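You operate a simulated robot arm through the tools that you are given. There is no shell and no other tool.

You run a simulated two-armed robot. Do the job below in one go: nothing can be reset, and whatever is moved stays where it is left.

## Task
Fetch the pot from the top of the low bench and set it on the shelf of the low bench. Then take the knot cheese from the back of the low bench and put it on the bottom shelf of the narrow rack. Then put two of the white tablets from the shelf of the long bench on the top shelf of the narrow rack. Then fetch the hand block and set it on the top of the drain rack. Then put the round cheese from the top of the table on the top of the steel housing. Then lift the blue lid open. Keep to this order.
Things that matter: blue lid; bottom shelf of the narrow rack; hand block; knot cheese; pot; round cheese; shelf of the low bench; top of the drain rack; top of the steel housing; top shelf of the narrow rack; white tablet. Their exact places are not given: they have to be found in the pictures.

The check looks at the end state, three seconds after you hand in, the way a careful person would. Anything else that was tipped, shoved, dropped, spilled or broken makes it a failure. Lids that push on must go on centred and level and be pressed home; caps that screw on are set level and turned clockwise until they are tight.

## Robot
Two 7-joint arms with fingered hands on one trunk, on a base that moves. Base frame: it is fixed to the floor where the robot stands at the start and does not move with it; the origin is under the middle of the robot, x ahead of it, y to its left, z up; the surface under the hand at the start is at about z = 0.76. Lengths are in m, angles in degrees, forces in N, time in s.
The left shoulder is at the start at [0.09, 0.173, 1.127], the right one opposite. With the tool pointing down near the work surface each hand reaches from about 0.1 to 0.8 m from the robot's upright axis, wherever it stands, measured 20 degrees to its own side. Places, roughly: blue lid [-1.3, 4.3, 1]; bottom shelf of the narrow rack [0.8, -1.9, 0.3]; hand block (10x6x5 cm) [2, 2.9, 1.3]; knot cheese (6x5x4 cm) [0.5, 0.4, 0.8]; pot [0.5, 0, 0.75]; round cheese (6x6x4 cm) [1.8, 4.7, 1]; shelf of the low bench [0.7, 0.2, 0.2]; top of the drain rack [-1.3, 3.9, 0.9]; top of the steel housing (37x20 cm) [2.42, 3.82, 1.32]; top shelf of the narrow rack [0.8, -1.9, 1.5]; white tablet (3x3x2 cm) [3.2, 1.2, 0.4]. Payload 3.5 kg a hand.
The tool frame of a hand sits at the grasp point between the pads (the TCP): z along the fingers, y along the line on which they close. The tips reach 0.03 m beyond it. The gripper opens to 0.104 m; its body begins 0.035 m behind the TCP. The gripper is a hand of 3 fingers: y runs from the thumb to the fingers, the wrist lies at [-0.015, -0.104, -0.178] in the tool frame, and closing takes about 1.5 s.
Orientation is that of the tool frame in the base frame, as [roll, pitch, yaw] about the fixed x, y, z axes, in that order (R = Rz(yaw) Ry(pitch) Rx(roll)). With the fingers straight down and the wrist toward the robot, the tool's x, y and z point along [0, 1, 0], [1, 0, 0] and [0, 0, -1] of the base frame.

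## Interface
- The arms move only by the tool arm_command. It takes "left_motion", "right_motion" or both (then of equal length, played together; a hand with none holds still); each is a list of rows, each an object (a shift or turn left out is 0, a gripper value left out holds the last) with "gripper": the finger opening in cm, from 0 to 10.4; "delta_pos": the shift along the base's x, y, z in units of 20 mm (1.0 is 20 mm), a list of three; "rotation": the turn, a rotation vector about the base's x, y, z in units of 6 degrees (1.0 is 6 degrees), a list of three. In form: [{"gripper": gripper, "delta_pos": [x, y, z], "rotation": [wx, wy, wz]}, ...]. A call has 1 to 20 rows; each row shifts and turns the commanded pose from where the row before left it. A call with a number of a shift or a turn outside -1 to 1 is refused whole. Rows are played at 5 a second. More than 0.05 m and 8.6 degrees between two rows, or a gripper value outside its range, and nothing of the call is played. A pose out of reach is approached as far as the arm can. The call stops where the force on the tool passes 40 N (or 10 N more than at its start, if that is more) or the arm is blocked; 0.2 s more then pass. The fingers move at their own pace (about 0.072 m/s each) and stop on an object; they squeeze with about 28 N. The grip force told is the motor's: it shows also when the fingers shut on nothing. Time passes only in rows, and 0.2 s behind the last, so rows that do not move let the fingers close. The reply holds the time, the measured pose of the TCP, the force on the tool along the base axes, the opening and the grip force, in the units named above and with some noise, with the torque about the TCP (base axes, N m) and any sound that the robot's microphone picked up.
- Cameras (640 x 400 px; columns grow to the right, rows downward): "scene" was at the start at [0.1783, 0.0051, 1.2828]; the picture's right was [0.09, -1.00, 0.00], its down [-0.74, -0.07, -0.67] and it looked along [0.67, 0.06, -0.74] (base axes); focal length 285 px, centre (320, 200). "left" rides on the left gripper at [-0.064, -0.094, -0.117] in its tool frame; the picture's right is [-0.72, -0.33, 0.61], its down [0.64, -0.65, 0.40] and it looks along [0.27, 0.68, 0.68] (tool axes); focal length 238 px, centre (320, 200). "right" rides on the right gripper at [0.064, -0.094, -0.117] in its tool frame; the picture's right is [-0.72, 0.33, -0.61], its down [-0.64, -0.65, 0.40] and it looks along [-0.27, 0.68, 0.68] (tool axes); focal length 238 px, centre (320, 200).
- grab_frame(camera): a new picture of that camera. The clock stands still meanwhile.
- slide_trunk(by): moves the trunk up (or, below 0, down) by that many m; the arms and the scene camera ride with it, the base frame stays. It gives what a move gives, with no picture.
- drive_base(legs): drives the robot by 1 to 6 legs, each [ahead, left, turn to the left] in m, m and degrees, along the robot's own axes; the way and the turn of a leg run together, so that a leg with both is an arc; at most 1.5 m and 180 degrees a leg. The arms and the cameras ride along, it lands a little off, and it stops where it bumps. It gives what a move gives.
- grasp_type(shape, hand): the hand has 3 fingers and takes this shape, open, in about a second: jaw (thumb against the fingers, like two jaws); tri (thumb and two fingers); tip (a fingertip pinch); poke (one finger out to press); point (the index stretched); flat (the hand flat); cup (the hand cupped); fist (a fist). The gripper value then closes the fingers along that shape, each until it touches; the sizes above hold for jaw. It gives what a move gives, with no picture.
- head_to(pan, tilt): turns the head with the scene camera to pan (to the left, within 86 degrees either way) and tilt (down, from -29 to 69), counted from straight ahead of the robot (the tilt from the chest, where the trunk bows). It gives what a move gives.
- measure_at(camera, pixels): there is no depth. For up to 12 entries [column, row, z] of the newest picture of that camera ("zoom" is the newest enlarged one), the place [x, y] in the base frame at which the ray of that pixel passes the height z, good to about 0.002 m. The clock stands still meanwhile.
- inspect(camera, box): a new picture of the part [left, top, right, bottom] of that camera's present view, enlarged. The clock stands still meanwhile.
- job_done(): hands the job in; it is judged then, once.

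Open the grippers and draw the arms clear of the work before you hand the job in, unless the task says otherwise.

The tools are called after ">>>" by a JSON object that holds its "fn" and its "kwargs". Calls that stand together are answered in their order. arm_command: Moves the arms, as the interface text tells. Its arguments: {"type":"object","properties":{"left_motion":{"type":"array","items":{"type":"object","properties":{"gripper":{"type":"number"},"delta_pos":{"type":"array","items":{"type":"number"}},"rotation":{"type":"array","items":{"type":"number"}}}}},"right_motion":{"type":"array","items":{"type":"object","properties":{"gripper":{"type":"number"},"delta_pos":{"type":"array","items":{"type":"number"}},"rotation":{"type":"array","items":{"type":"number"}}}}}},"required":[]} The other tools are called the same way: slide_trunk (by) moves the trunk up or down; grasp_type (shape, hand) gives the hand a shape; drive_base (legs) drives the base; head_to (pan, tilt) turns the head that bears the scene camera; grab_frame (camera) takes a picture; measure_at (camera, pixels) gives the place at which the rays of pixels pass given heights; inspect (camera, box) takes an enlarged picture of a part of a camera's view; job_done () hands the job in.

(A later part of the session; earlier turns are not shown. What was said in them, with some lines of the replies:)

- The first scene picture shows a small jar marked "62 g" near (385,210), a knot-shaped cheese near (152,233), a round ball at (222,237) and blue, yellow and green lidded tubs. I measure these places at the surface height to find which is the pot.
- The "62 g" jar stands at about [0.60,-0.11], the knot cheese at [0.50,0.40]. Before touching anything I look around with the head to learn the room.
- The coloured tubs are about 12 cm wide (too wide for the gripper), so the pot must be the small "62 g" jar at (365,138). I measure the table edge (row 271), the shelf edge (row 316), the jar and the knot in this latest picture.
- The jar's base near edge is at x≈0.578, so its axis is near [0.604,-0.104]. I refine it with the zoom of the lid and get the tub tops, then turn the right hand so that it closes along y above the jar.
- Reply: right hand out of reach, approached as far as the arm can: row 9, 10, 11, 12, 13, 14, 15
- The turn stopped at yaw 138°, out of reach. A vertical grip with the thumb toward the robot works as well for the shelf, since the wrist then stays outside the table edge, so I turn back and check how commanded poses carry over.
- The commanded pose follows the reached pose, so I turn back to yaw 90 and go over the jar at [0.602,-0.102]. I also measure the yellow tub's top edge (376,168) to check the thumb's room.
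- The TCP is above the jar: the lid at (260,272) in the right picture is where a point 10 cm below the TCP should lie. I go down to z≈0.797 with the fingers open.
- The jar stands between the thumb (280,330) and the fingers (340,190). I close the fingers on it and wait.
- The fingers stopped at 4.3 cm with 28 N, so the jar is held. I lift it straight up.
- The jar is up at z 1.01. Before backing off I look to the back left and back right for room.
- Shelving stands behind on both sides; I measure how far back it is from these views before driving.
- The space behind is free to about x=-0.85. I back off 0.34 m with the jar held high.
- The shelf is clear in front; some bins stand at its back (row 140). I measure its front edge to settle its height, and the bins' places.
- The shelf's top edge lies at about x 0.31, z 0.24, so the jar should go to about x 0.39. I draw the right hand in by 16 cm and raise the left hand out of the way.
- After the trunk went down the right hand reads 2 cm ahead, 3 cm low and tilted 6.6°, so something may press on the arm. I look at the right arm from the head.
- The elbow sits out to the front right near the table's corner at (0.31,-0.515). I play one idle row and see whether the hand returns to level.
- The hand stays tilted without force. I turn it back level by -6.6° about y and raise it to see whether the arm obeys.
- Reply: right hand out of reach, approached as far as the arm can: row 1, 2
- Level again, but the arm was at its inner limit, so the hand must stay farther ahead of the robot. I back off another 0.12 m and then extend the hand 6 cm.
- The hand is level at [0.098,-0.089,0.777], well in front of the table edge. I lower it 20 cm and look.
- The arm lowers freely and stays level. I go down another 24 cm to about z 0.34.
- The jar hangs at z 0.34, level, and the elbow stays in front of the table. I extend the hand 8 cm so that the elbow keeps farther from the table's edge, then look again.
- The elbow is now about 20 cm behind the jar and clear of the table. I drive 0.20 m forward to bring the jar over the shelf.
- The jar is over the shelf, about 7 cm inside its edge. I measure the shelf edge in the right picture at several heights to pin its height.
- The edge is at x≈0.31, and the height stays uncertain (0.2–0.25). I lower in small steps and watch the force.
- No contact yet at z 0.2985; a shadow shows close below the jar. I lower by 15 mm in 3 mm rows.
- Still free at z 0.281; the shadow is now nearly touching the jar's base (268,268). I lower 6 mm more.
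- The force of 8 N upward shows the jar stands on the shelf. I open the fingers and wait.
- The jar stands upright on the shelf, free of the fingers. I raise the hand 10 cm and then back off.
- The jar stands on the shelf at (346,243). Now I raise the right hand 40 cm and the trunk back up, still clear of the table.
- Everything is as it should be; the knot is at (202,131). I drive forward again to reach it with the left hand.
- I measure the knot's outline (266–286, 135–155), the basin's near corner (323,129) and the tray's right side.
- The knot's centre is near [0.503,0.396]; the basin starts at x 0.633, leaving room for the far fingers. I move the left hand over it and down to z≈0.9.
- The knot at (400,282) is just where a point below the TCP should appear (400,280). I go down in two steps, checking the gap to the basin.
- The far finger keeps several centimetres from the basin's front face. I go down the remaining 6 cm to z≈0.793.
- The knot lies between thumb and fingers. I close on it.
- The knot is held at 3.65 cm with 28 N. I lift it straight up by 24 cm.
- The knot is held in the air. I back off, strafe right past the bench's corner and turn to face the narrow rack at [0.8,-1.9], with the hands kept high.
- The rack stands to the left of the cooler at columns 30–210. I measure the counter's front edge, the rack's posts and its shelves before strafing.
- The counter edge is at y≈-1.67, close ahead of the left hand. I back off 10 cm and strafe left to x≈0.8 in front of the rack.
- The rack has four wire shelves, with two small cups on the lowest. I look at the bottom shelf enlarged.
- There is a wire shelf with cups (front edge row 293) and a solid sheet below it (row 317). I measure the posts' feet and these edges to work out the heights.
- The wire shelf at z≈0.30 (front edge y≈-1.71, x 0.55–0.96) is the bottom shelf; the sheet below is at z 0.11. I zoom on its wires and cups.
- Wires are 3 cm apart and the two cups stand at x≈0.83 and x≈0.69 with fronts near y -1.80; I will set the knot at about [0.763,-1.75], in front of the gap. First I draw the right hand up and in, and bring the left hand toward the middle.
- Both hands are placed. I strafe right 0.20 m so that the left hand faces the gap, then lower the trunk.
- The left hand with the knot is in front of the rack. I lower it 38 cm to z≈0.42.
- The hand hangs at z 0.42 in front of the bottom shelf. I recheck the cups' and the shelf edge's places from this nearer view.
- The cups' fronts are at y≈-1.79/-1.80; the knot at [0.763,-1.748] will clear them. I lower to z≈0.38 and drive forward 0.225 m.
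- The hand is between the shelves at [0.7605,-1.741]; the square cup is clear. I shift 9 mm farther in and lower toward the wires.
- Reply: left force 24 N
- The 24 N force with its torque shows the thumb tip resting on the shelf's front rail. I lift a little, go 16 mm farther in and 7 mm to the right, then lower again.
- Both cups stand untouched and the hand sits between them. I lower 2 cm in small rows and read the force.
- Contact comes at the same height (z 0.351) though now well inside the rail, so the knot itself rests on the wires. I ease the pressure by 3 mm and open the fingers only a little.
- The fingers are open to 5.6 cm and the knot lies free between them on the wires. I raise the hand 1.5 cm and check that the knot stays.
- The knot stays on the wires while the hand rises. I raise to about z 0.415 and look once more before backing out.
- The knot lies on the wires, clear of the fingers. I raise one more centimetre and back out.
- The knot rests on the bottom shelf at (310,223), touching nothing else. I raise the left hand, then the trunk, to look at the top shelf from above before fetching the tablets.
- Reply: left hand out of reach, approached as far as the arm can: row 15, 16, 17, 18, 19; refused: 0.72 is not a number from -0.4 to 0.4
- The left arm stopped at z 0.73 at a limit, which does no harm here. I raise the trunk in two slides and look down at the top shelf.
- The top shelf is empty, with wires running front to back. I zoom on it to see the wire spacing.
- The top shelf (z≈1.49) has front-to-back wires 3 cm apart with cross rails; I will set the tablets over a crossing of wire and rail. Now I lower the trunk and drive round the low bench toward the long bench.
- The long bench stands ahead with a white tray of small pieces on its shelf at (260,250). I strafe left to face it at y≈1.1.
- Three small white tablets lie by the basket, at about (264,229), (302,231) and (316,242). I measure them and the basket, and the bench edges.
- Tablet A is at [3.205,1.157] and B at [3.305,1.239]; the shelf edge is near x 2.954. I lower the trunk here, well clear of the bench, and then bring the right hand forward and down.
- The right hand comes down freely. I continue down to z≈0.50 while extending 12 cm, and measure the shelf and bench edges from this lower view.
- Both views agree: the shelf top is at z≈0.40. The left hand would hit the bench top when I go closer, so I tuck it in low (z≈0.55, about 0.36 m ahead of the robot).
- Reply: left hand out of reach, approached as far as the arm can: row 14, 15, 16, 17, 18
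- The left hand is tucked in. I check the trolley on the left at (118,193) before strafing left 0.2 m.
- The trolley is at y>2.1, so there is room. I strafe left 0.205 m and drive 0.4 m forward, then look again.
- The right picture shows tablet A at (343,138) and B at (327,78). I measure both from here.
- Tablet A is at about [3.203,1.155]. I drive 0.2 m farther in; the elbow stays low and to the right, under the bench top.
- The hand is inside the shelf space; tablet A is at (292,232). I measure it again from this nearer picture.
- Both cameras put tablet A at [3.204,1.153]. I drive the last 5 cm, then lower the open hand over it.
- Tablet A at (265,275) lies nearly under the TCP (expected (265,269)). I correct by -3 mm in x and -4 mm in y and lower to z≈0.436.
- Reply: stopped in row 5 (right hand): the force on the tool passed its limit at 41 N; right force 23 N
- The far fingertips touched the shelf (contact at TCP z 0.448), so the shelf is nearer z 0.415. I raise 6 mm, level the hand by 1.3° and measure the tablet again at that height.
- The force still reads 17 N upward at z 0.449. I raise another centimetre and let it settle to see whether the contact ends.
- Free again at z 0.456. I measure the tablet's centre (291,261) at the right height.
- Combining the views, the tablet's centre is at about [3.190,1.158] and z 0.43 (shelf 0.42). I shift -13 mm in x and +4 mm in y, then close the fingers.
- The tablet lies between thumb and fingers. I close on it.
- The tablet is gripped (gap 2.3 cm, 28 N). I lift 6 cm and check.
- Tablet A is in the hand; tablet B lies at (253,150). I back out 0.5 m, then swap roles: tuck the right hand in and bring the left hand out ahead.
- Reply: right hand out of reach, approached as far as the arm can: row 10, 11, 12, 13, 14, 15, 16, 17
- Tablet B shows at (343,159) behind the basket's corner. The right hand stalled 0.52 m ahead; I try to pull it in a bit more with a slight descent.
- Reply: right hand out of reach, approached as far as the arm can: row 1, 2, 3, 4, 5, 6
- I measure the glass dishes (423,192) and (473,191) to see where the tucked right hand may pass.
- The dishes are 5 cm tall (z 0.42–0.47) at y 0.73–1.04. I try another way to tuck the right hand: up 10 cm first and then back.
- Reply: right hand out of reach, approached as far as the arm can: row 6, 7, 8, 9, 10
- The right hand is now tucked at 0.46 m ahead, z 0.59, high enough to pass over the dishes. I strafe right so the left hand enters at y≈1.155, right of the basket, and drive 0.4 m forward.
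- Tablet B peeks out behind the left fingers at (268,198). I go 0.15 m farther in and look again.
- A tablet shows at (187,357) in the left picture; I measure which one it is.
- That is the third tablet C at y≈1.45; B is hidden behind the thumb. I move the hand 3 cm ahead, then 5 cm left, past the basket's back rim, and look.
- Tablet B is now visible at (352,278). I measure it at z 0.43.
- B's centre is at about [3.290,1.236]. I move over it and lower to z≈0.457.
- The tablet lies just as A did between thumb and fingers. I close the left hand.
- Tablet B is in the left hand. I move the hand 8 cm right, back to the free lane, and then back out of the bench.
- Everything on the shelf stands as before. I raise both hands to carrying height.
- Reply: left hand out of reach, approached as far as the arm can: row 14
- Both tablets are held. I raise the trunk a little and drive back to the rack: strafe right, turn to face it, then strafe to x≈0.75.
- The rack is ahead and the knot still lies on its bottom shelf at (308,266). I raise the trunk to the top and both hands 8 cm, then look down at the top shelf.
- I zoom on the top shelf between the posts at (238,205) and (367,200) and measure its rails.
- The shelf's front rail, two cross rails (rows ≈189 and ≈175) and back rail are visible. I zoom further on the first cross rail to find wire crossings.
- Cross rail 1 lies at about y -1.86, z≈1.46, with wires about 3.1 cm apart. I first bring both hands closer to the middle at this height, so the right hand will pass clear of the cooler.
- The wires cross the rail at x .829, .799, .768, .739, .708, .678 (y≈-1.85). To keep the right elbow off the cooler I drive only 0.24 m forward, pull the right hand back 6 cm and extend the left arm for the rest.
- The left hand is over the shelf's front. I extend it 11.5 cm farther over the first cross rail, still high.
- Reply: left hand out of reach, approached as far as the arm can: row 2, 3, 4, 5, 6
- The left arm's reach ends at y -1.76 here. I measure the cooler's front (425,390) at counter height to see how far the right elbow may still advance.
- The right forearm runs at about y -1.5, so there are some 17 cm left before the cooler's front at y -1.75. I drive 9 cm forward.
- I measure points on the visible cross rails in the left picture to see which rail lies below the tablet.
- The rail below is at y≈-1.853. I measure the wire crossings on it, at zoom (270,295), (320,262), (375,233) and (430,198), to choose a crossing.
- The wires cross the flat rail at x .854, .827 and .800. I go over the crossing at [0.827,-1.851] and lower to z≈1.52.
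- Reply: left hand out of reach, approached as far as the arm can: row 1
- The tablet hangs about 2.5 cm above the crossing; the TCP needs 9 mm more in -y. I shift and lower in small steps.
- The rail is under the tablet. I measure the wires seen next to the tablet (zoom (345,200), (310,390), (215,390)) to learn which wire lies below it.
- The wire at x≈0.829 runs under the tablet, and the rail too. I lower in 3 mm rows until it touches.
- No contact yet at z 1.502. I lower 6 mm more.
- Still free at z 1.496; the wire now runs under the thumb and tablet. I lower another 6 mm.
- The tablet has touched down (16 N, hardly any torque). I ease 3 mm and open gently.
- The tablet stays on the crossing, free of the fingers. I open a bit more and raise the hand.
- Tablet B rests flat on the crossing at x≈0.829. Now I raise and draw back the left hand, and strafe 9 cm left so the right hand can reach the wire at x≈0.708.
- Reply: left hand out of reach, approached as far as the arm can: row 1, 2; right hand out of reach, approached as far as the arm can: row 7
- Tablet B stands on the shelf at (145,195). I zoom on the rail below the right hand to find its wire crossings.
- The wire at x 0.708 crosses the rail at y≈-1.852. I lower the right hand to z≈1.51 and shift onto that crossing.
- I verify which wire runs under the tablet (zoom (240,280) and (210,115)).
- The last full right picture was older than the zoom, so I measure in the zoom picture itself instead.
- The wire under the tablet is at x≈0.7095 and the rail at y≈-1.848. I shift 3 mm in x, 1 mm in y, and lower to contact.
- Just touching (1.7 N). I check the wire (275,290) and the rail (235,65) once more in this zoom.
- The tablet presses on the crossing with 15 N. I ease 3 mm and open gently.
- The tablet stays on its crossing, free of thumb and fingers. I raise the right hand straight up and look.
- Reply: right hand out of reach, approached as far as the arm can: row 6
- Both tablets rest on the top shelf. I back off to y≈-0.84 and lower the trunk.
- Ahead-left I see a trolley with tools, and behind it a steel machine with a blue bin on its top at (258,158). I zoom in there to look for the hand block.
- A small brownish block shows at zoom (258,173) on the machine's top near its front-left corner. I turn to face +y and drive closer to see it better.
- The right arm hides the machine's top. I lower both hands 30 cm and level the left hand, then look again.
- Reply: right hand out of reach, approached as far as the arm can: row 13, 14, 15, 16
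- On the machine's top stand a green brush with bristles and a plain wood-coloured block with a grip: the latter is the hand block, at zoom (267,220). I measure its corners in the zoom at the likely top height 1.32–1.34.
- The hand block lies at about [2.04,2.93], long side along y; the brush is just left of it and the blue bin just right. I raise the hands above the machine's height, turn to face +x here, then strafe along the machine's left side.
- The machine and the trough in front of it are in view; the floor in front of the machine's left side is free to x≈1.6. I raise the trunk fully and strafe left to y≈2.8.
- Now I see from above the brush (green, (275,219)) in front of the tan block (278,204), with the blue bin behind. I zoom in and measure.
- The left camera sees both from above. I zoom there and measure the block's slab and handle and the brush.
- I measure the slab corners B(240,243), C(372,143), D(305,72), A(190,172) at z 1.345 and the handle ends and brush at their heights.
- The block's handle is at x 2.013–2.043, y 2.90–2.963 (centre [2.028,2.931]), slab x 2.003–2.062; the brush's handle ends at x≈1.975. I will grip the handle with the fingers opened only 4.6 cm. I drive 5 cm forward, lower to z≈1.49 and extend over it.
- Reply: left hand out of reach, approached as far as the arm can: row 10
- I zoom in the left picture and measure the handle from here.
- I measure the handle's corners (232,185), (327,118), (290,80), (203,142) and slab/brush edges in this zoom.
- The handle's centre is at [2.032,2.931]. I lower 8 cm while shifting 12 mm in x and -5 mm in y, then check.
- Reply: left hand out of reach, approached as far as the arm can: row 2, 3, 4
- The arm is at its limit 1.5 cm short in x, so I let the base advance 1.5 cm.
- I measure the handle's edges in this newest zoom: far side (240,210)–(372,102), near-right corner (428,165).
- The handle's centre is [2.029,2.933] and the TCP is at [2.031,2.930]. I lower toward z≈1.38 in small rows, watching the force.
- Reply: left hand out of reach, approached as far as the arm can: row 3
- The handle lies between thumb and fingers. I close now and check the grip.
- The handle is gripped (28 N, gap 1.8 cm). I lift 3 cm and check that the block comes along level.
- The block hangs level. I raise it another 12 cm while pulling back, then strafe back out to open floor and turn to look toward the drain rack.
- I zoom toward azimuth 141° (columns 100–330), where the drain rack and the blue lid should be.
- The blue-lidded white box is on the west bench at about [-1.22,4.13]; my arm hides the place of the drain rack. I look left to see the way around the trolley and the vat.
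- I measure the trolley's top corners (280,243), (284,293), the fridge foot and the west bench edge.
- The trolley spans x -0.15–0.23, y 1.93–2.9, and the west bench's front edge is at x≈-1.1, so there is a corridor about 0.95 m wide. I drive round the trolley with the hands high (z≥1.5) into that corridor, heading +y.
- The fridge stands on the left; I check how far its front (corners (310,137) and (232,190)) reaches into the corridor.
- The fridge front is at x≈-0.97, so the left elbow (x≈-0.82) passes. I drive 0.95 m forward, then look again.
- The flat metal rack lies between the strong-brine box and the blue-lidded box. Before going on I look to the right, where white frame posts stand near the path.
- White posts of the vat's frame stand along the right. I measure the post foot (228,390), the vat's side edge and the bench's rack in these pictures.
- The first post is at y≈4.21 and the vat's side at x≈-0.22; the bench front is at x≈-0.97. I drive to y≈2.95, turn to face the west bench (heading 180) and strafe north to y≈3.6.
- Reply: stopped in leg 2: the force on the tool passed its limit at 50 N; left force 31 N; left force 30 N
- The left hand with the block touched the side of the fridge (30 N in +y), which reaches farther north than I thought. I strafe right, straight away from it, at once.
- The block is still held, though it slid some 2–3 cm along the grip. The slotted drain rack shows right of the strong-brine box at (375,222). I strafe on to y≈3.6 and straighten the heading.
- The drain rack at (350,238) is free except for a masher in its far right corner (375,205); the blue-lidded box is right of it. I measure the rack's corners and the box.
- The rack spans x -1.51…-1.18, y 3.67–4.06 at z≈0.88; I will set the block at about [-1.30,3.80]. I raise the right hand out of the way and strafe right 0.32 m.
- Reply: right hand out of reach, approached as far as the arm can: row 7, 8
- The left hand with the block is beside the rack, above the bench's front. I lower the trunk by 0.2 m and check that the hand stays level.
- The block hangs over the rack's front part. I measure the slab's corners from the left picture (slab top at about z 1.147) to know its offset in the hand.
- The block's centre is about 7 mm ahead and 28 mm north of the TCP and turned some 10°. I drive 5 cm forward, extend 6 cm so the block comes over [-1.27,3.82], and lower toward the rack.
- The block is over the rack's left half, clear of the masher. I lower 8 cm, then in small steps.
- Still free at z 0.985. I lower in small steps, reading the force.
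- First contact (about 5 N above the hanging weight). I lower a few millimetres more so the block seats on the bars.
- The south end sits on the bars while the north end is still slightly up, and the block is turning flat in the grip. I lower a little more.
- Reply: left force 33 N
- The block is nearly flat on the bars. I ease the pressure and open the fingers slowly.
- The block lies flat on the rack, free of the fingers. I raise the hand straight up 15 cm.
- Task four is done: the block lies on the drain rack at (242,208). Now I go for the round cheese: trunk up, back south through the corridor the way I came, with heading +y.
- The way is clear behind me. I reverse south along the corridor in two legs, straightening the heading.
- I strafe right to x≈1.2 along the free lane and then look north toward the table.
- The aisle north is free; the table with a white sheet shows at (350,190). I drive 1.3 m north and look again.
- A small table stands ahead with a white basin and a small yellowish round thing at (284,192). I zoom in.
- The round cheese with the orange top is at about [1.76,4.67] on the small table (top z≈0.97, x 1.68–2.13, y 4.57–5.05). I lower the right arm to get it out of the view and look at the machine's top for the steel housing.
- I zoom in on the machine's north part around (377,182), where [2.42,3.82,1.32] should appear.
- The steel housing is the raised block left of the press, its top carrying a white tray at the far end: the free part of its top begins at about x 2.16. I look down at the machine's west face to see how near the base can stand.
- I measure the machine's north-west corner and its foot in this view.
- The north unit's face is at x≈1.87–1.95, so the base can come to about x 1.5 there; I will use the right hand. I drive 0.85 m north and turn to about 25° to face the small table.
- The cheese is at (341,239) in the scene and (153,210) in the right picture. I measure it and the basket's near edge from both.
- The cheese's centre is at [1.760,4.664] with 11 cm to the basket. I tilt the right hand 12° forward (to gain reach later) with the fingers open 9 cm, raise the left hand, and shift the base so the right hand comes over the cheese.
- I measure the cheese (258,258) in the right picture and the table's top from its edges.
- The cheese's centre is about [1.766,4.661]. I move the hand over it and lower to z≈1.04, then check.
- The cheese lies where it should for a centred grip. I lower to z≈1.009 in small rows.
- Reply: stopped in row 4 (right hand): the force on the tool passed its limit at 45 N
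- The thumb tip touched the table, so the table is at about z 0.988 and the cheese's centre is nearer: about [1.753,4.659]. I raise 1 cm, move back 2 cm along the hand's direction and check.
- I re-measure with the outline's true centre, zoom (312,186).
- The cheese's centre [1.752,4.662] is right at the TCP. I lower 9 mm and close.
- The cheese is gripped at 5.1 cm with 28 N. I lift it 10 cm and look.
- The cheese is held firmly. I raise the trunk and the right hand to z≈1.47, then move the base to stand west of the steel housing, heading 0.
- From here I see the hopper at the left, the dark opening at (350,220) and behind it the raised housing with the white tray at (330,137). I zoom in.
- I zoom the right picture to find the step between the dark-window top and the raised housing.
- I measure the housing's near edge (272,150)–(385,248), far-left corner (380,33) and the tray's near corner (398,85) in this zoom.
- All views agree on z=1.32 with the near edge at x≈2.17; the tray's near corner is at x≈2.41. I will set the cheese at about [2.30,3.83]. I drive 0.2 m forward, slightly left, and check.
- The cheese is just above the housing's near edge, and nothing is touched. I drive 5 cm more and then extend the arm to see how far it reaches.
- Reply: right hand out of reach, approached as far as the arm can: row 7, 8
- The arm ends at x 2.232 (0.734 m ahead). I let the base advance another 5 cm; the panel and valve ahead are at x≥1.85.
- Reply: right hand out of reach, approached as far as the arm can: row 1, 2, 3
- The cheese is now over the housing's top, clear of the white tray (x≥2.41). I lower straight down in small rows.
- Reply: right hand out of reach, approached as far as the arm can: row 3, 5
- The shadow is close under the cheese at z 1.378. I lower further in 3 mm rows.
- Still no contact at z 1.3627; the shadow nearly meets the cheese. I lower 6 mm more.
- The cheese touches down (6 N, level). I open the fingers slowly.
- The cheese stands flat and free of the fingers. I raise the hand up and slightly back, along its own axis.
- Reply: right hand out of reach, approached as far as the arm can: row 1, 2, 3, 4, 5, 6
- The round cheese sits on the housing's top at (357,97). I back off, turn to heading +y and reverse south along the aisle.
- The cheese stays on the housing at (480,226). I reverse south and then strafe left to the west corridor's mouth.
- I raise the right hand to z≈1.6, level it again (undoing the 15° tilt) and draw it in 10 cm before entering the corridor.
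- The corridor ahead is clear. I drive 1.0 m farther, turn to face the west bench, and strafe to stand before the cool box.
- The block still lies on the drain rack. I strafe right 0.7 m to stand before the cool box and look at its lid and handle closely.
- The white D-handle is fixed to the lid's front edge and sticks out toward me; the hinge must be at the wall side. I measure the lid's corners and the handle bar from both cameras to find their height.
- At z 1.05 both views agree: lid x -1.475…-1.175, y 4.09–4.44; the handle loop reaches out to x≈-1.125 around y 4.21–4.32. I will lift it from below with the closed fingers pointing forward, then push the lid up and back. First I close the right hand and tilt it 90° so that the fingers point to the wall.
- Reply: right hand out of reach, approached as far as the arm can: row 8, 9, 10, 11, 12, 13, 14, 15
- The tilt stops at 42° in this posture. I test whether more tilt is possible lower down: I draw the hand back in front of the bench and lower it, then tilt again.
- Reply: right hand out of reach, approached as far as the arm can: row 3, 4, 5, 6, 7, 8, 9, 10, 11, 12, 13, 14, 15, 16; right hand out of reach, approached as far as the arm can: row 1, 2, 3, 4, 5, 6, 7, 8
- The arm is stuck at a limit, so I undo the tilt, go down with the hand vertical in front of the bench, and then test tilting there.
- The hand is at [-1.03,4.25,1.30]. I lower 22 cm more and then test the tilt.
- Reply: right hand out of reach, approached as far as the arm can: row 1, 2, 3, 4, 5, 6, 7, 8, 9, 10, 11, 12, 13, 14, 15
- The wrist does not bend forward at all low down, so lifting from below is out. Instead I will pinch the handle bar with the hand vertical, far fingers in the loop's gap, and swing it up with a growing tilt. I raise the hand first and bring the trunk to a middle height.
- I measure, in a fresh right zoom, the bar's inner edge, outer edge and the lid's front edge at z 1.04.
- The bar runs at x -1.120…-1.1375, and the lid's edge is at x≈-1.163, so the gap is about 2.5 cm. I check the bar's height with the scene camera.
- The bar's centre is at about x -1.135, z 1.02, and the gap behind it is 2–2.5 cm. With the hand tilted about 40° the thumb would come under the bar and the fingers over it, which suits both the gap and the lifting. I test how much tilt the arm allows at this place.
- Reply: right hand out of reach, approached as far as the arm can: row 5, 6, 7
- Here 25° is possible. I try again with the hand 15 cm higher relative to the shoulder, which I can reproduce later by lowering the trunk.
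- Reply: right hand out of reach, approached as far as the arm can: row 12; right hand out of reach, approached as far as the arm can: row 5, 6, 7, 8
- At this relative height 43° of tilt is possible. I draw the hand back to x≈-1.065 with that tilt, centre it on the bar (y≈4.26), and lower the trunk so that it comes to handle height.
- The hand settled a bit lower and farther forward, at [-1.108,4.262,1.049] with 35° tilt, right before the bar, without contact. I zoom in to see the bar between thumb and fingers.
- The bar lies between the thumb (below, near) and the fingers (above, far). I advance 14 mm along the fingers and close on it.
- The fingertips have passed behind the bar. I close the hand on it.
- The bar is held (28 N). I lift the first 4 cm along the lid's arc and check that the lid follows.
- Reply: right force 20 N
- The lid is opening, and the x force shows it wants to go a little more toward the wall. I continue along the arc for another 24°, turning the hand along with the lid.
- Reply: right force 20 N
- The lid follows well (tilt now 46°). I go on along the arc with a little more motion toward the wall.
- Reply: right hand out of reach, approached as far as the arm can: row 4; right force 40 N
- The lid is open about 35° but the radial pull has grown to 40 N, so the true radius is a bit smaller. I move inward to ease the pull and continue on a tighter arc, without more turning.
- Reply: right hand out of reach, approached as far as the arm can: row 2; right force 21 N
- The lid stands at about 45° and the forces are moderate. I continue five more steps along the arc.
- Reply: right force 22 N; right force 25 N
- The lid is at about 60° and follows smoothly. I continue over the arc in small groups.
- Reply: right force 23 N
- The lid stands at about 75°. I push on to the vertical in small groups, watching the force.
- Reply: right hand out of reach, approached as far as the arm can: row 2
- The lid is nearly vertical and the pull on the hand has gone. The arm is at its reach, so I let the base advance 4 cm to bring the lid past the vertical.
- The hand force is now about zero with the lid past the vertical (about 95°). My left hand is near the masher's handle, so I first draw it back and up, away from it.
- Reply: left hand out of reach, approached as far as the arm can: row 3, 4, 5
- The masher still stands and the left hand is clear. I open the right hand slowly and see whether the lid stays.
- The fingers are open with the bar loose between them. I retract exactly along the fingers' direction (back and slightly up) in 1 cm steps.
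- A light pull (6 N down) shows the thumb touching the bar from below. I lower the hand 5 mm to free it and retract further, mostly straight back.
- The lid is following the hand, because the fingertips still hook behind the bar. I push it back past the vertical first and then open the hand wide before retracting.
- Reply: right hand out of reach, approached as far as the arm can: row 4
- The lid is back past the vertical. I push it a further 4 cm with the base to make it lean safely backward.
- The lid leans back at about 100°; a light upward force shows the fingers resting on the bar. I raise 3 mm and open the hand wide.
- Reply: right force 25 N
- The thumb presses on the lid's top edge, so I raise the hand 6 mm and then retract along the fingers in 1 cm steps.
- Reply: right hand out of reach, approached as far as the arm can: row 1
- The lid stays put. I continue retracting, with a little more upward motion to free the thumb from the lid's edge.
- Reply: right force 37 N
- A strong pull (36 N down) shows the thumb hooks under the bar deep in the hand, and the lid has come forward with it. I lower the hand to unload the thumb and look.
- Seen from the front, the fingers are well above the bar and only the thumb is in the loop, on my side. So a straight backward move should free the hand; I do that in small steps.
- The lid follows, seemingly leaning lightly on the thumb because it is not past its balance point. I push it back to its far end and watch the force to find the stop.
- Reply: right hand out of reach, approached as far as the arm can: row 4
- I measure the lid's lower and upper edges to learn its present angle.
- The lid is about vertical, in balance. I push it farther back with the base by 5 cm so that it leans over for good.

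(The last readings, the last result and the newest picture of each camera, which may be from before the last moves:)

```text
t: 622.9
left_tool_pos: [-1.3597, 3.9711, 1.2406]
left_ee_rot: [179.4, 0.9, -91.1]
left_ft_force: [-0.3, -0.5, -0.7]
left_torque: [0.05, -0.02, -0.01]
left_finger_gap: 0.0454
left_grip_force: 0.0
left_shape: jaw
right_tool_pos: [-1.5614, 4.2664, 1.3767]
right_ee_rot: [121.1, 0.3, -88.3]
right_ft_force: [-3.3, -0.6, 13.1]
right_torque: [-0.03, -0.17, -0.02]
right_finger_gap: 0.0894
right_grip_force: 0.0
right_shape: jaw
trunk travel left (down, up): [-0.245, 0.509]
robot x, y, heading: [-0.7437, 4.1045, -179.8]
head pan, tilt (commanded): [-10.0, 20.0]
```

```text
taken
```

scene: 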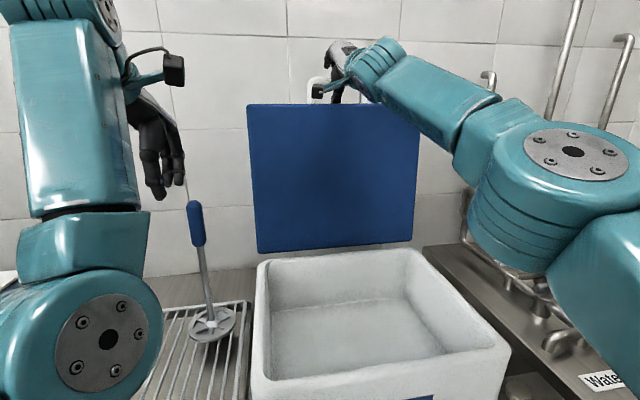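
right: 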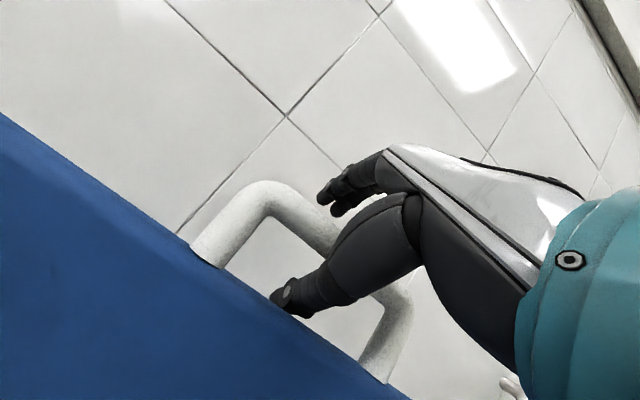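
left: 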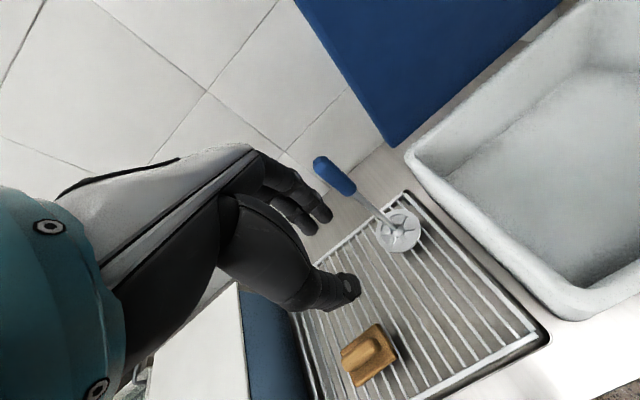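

The lid now leans at about 97°. The thumb presses on the lid's edge with 13 N, so I raise the hand 3 mm to make it free and then retreat straight back, checking whether the lid stays.

>>> {"fn": "arm_command", "kwargs": {"right_motion": [{"delta_pos": [0, 0, 0.15]}, {}]}}

>>> {"fn": "arm_command", "kwargs": {"right_motion": [{"delta_pos": [0.4, 0, 0]}, {"delta_pos": [0.4, 0, 0]}]}}

>>> {"fn": "grab_frame", "kwargs": {"camera": "right"}}

>>> {"fn": "grab_frame", "kwargs": {"camera": "scene"}}

```text
t: 623.5
left_tool_pos: [-1.3593, 3.9714, 1.241]
left_ee_rot: [179.6, 1.0, -91.2]
left_ft_force: [0.3, -0.6, 0.5]
left_torque: [-0.02, -0.01, -0.02]
left_finger_gap: 0.0456
left_grip_force: 0.2
left_shape: jaw
right_tool_pos: [-1.5608, 4.2642, 1.3811]
right_ee_rot: [121.1, 0.3, -88.4]
right_ft_force: [-1.6, -0.6, 6.2]
right_torque: [-0.09, -0.11, -0.04]
right_finger_gap: 0.0895
right_grip_force: 0.0
right_shape: jaw
trunk travel left (down, up): [-0.245, 0.509]
robot x, y, heading: [-0.7382, 4.1051, -179.9]
head pan, tilt (commanded): [-10.0, 20.0]
```

```text
t: 624.1
left_tool_pos: [-1.3593, 3.9691, 1.2418]
left_ee_rot: [179.4, 0.8, -91.2]
left_ft_force: [-0.7, -0.7, 0.1]
left_torque: [-0.03, -0.02, 0.0]
left_finger_gap: 0.0457
left_grip_force: 0.0
left_shape: jaw
right_tool_pos: [-1.5448, 4.2661, 1.3812]
right_ee_rot: [120.9, 0.3, -88.4]
right_ft_force: [-1.3, -0.8, 7.5]
right_torque: [-0.05, -0.07, -0.06]
right_finger_gap: 0.0895
right_grip_force: 0.0
right_shape: jaw
trunk travel left (down, up): [-0.245, 0.509]
robot x, y, heading: [-0.7435, 4.1054, -180.1]
head pan, tilt (commanded): [-10.0, 20.0]
```

```text
taken
```

right: 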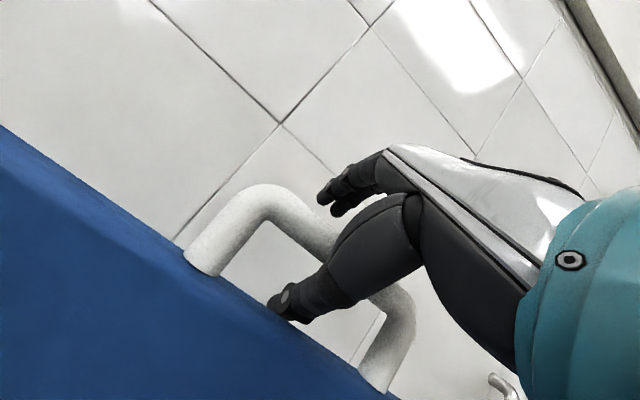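

```text
taken
```

scene: 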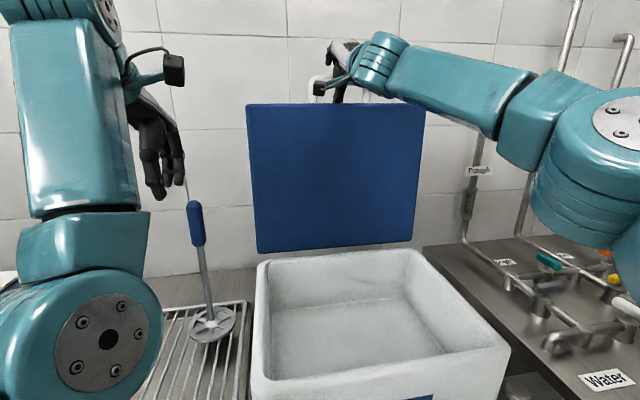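

The thumb tip still rubs on the lid's top edge and drags it a little. I retreat in very small steps with matching upward motion, keeping the vertical force near zero.

>>> {"fn": "arm_command", "kwargs": {"right_motion": [{"delta_pos": [0, 0, 0.1]}, {"delta_pos": [0.25, 0, 0.19]}]}}

>>> {"fn": "arm_command", "kwargs": {"right_motion": [{"delta_pos": [0.25, 0, 0.18]}]}}

>>> {"fn": "arm_command", "kwargs": {"right_motion": [{"delta_pos": [0.25, 0, 0.18]}]}}

>>> {"fn": "grab_frame", "kwargs": {"camera": "right"}}

>>> {"fn": "grab_frame", "kwargs": {"camera": "scene"}}

```text
t: 624.7
left_tool_pos: [-1.3595, 3.9712, 1.2418]
left_ee_rot: [179.5, 0.9, -91.1]
left_ft_force: [0.7, 0.7, 0.4]
left_torque: [-0.03, 0.01, -0.01]
left_finger_gap: 0.0452
left_grip_force: 0.1
left_shape: jaw
right_tool_pos: [-1.5416, 4.2654, 1.3844]
right_ee_rot: [121.3, 0.3, -88.4]
right_ft_force: [-0.5, -1.6, -1.9]
right_torque: [-0.03, 0.42, -0.02]
right_finger_gap: 0.0894
right_grip_force: 0.1
right_shape: jaw
trunk travel left (down, up): [-0.245, 0.509]
robot x, y, heading: [-0.7407, 4.1086, -179.8]
head pan, tilt (commanded): [-10.0, 20.0]
```

```text
t: 625.1
left_tool_pos: [-1.3602, 3.9703, 1.2406]
left_ee_rot: [179.6, 0.8, -91.4]
left_ft_force: [0.7, 1.1, -0.2]
left_torque: [0.01, 0.01, -0.02]
left_finger_gap: 0.0455
left_grip_force: 0.1
left_shape: jaw
right_tool_pos: [-1.5363, 4.2658, 1.3878]
right_ee_rot: [121.3, 0.3, -88.5]
right_ft_force: [-0.6, 0.8, -3.4]
right_torque: [0.03, 0.39, -0.03]
right_finger_gap: 0.0893
right_grip_force: 0.2
right_shape: jaw
trunk travel left (down, up): [-0.245, 0.509]
robot x, y, heading: [-0.7444, 4.1066, -179.9]
head pan, tilt (commanded): [-10.0, 20.0]
```

```text
t: 625.5
left_tool_pos: [-1.3614, 3.9712, 1.2407]
left_ee_rot: [179.6, 0.9, -91.3]
left_ft_force: [-0.6, 0.0, -1.3]
left_torque: [-0.03, -0.02, 0.0]
left_finger_gap: 0.0456
left_grip_force: 0.1
left_shape: jaw
right_tool_pos: [-1.5332, 4.266, 1.389]
right_ee_rot: [121.4, 0.4, -88.5]
right_ft_force: [-0.5, -0.5, -11.7]
right_torque: [0.02, 0.78, 0.0]
right_finger_gap: 0.089
right_grip_force: 0.0
right_shape: jaw
trunk travel left (down, up): [-0.245, 0.509]
robot x, y, heading: [-0.7449, 4.1111, -180.1]
head pan, tilt (commanded): [-10.0, 20.0]
```

```text
taken
```

right: 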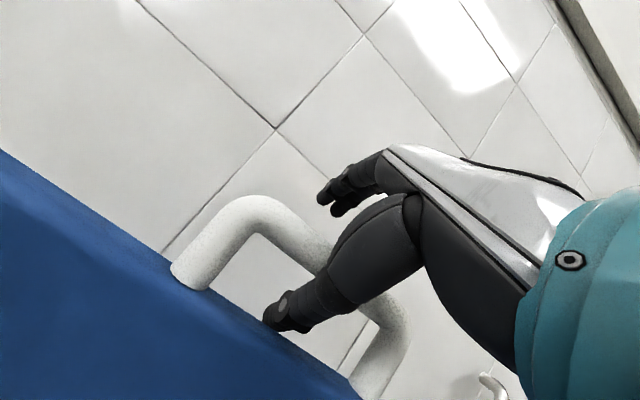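

```text
taken
```

scene: 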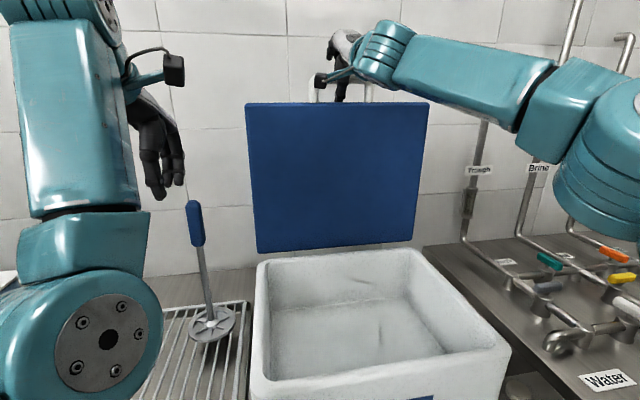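

The thumb reaches through the loop and hooks behind the lid's edge. I close the hand partly so that the thumb lies along the fingers' direction again, and then I slide out along that direction.

>>> {"fn": "arm_command", "kwargs": {"right_motion": [{"delta_pos": [-0.1, 0, -0.2]}, {"gripper": 6.0}, {}, {"gripper": 4.0}, {}, {}, {}]}}

>>> {"fn": "grab_frame", "kwargs": {"camera": "right"}}

>>> {"fn": "inspect", "kwargs": {"camera": "scene", "box": [230, 20, 450, 140]}}

```text
t: 627.1
left_tool_pos: [-1.3605, 3.9712, 1.242]
left_ee_rot: [179.7, 0.7, -91.2]
left_ft_force: [-0.3, -0.9, 0.4]
left_torque: [0.0, 0.02, -0.02]
left_finger_gap: 0.0455
left_grip_force: 0.0
left_shape: jaw
right_tool_pos: [-1.5328, 4.2649, 1.389]
right_ee_rot: [121.1, 0.3, -88.4]
right_ft_force: [0.5, -0.1, 0.0]
right_torque: [0.02, 0.01, 0.03]
right_finger_gap: 0.0407
right_grip_force: 0.1
right_shape: jaw
trunk travel left (down, up): [-0.245, 0.509]
robot x, y, heading: [-0.7412, 4.1119, -180.2]
head pan, tilt (commanded): [-10.0, 20.0]
```

```text
taken
```

right: 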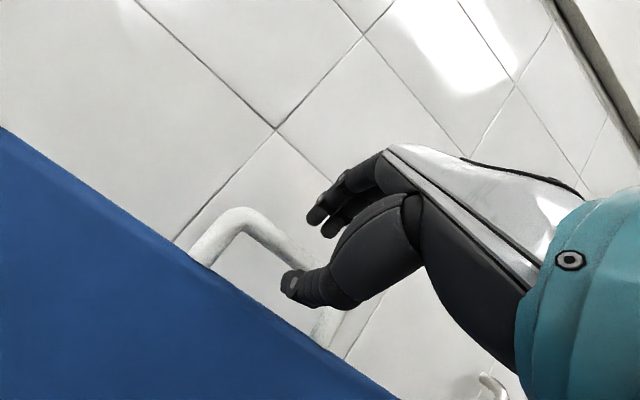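

```text
2.91 times, centred on (340, 80) of scene
```

zoom: 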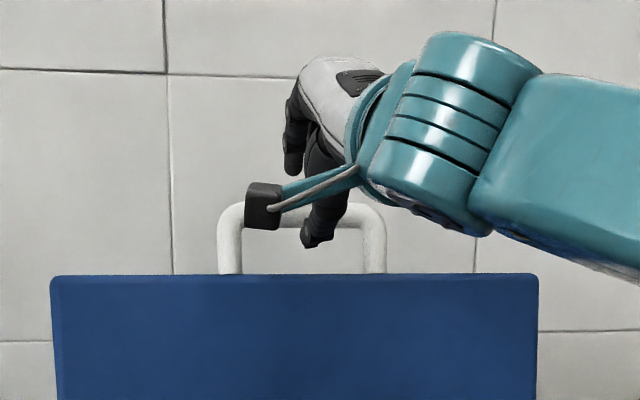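

Now the lid has swung back by itself away from the hand, and the forces are zero. I retreat the hand straight back and look.

>>> {"fn": "arm_command", "kwargs": {"right_motion": [{"delta_pos": [0.4, 0, 0.1]}, {"delta_pos": [0.6, 0, 0.2]}, {"delta_pos": [0.8, 0, 0.3]}]}}

>>> {"fn": "grab_frame", "kwargs": {"camera": "right"}}

>>> {"fn": "grab_frame", "kwargs": {"camera": "scene"}}

```text
t: 627.9
left_tool_pos: [-1.3597, 3.9719, 1.2418]
left_ee_rot: [179.7, 0.8, -91.3]
left_ft_force: [0.6, 0.2, -0.2]
left_torque: [0.0, -0.02, 0.01]
left_finger_gap: 0.0454
left_grip_force: 0.1
left_shape: jaw
right_tool_pos: [-1.4972, 4.2659, 1.4]
right_ee_rot: [121.1, 0.3, -88.4]
right_ft_force: [1.4, -1.2, 0.1]
right_torque: [0.0, -0.02, -0.01]
right_finger_gap: 0.0403
right_grip_force: 0.1
right_shape: jaw
trunk travel left (down, up): [-0.245, 0.509]
robot x, y, heading: [-0.7434, 4.1072, -179.9]
head pan, tilt (commanded): [-10.0, 20.0]
```

```text
taken
```

right: 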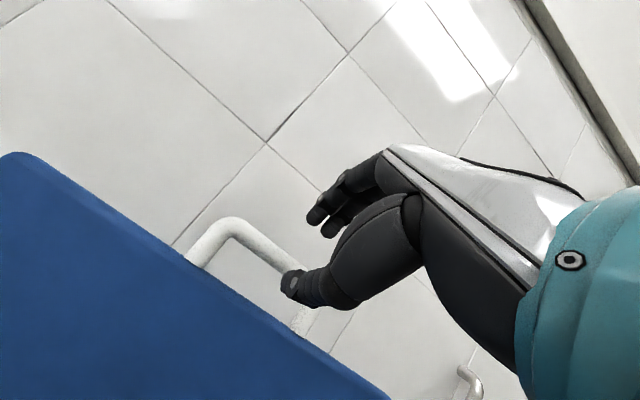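

```text
taken
```

scene: 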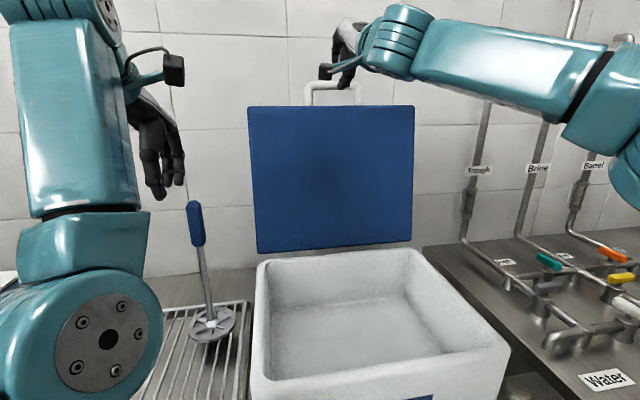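

The lid stands open by itself and the hand is free. I draw the right hand further back and up, then check the lid again.

>>> {"fn": "arm_command", "kwargs": {"right_motion": [{"delta_pos": [0.9, 0, 0.5]}, {"delta_pos": [1, 0, 0.6]}, {"delta_pos": [1, 0, 0.6]}, {"delta_pos": [1, 0, 0.6]}, {"delta_pos": [1, 0, 0.6]}, {"delta_pos": [1, 0, 0.4]}, {"delta_pos": [1, 0, 0.4]}, {"delta_pos": [1, 0, 0.4]}]}}

>>> {"fn": "drive_base", "kwargs": {"legs": [[-0.15, 0, 0]]}}

>>> {"fn": "head_to", "kwargs": {"pan": -5, "tilt": 30}}

>>> {"fn": "grab_frame", "kwargs": {"camera": "scene"}}

```text
t: 629.7
left_tool_pos: [-1.3613, 3.9711, 1.2409]
left_ee_rot: [179.5, 0.8, -91.3]
left_ft_force: [0.0, -0.5, 0.0]
left_torque: [0.0, 0.01, -0.01]
left_finger_gap: 0.0457
left_grip_force: 0.1
left_shape: jaw
right_tool_pos: [-1.3367, 4.266, 1.4833]
right_ee_rot: [121.1, 0.2, -88.4]
right_ft_force: [0.2, 0.2, -1.1]
right_torque: [-0.02, -0.03, 0.0]
right_finger_gap: 0.0404
right_grip_force: 0.1
right_shape: jaw
trunk travel left (down, up): [-0.245, 0.509]
robot x, y, heading: [-0.7417, 4.1065, -180.0]
head pan, tilt (commanded): [-10.0, 20.0]
```

```text
t: 631.1
left_tool_pos: [-1.2107, 3.9734, 1.2417]
left_ee_rot: [179.6, 0.9, -91.5]
left_ft_force: [0.4, -0.3, -0.8]
left_torque: [-0.01, -0.01, 0.01]
left_finger_gap: 0.0457
left_grip_force: 0.0
left_shape: jaw
right_tool_pos: [-1.1871, 4.2679, 1.4843]
right_ee_rot: [121.1, 0.3, -88.5]
right_ft_force: [-0.2, -0.4, 0.1]
right_torque: [0.02, 0.02, -0.01]
right_finger_gap: 0.0408
right_grip_force: 0.0
right_shape: jaw
trunk travel left (down, up): [-0.245, 0.509]
robot x, y, heading: [-0.5913, 4.1077, 180.0]
head pan, tilt (commanded): [-10.0, 20.0]
```

```text
t: 631.8
left_tool_pos: [-1.2121, 3.974, 1.2411]
left_ee_rot: [179.6, 1.0, -91.4]
left_ft_force: [0.1, -0.1, -0.1]
left_torque: [-0.05, -0.01, 0.01]
left_finger_gap: 0.0455
left_grip_force: 0.0
left_shape: jaw
right_tool_pos: [-1.1871, 4.2687, 1.484]
right_ee_rot: [121.2, 0.3, -88.6]
right_ft_force: [-0.5, -0.5, 0.6]
right_torque: [0.01, -0.02, 0.02]
right_finger_gap: 0.0405
right_grip_force: 0.1
right_shape: jaw
trunk travel left (down, up): [-0.245, 0.509]
robot x, y, heading: [-0.5935, 4.1051, 179.8]
head pan, tilt (commanded): [-5.0, 30.0]
```

```text
taken
```

scene: 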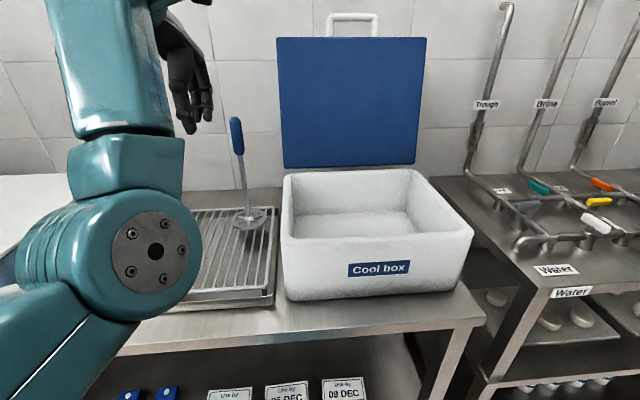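

The blue lid stands fully open by itself. I level the right hand, raise both hands away from the bench and open the grippers.

>>> {"fn": "arm_command", "kwargs": {"right_motion": [{"rotation": [0, -1, 0], "delta_pos": [0.2, 0, 0.2], "gripper": 10.4}, {"rotation": [0, -1, 0], "delta_pos": [0.2, 0, 0.2]}, {"rotation": [0, -1, 0], "delta_pos": [0.2, 0, 0.2]}, {"rotation": [0, -1, 0], "delta_pos": [0.2, 0, 0]}, {"rotation": [0, -1, 0]}, {"rotation": [0, -1, 0]}, {"rotation": [0, -1, 0]}, {"rotation": [0, -1, 0]}, {"rotation": [0, -1, 0]}, {"rotation": [0, -0.8, 0]}], "left_motion": [{"delta_pos": [0, 0, 1], "gripper": 10.4}, {"delta_pos": [0, 0, 1]}, {"delta_pos": [0, 0, 1]}, {"delta_pos": [0, 0, 1]}, {"delta_pos": [0, 0, 1]}, {"delta_pos": [0, 0, 1]}, {"delta_pos": [0, 0, 0]}, {"delta_pos": [0, 0, 0]}, {"delta_pos": [0, 0, 0]}, {"delta_pos": [0, 0, 0]}]}}

>>> {"fn": "slide_trunk", "kwargs": {"by": 0.3}}

>>> {"fn": "head_to", "kwargs": {"pan": 5, "tilt": 45}}

>>> {"fn": "grab_frame", "kwargs": {"camera": "scene"}}

```text
t: 634.0
left_tool_pos: [-1.2082, 3.973, 1.357]
left_ee_rot: [179.7, 0.9, -91.4]
left_ft_force: [-0.2, 0.4, 0.5]
left_torque: [-0.01, -0.01, 0.03]
left_finger_gap: 0.1035
left_grip_force: 0.1
left_shape: jaw
left hand out of reach, approached as far as the arm can: row 6
right_tool_pos: [-1.1327, 4.2711, 1.4494]
right_ee_rot: [174.6, -1.0, -88.9]
right_ft_force: [0.2, 0.5, 0.2]
right_torque: [0.0, 0.04, -0.05]
right_finger_gap: 0.1038
right_grip_force: 0.0
right_shape: jaw
right hand out of reach, approached as far as the arm can: row 7, 8, 9, 10
trunk travel left (down, up): [-0.245, 0.509]
robot x, y, heading: [-0.5934, 4.1132, 179.7]
head pan, tilt (commanded): [-5.0, 30.0]
```

```text
t: 637.0
left_tool_pos: [-1.1123, 3.973, 1.7392]
left_ee_rot: [170.5, 0.7, -91.6]
left_ft_force: [-0.2, 0.1, 0.4]
left_torque: [0.01, 0.0, -0.01]
left_finger_gap: 0.1034
left_grip_force: 0.1
left_shape: jaw
right_tool_pos: [-1.0188, 4.2706, 1.8239]
right_ee_rot: [165.1, -0.7, -88.7]
right_ft_force: [-1.1, 0.5, 0.2]
right_torque: [0.01, 0.05, 0.0]
right_finger_gap: 0.1036
right_grip_force: 0.0
right_shape: jaw
trunk travel left (down, up): [-0.545, 0.209]
robot x, y, heading: [-0.5929, 4.1072, 180.0]
head pan, tilt (commanded): [-5.0, 30.0]
```

```text
t: 637.8
left_tool_pos: [-1.112, 3.9738, 1.7419]
left_ee_rot: [170.6, 0.8, -91.7]
left_ft_force: [-0.6, 1.0, -1.2]
left_torque: [-0.04, 0.01, 0.0]
left_finger_gap: 0.1037
left_grip_force: 0.0
left_shape: jaw
right_tool_pos: [-1.0179, 4.271, 1.8253]
right_ee_rot: [165.1, -0.7, -88.9]
right_ft_force: [0.8, 0.3, -0.7]
right_torque: [-0.01, 0.01, 0.03]
right_finger_gap: 0.1036
right_grip_force: 0.1
right_shape: jaw
trunk travel left (down, up): [-0.545, 0.209]
robot x, y, heading: [-0.5932, 4.1102, 179.7]
head pan, tilt (commanded): [5.0, 45.0]
```

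```text
taken
```

scene: 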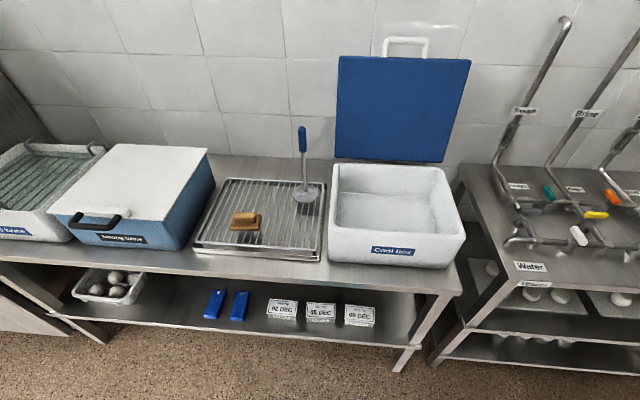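

The end state looks right: the hand block lies on the drain rack at (245,220) and the blue lid stands open on the cool box. Both hands are open and high above the bench, so I hand the job in.

>>> {"fn": "job_done", "kwargs": {}}

```text
The job is handed in.
```

I did all six jobs in the order given and handed the work in. The result of the check has not come back. The last picture of each spot showed these end states:

1. **Pot:** the small "62 g" jar stands upright on the shelf of the low bench. I took this jar to be the pot, because the three coloured tubs are too wide for the hand.
2. **Knot cheese:** it lies on the lowest wire shelf of the narrow rack, in front of the two small cups and not touching them.
3. **White tablets:** two of the three from the long bench are on the rack's top shelf. Each sits where a wire crosses a rail.
4. **Hand block:** the plain wood-coloured block with a grip lies flat on the drain rack. I took this one rather than the green brush next to it.
5. **Round cheese:** it sits on the near part of the steel housing's top, in front of the white tray.
6. **Blue lid:** the cool box lid leans back past vertical and stays open by itself.

**Bump on the way:** while carrying the hand block, the left hand touched the side of the fridge at about 50 N. The block slid 2–3 cm in the grip but was not dropped. The fridge looked unmoved in the next picture.

Nothing else looked tipped or shoved in the pictures I took. The arms are raised clear of the bench with the grippers open.
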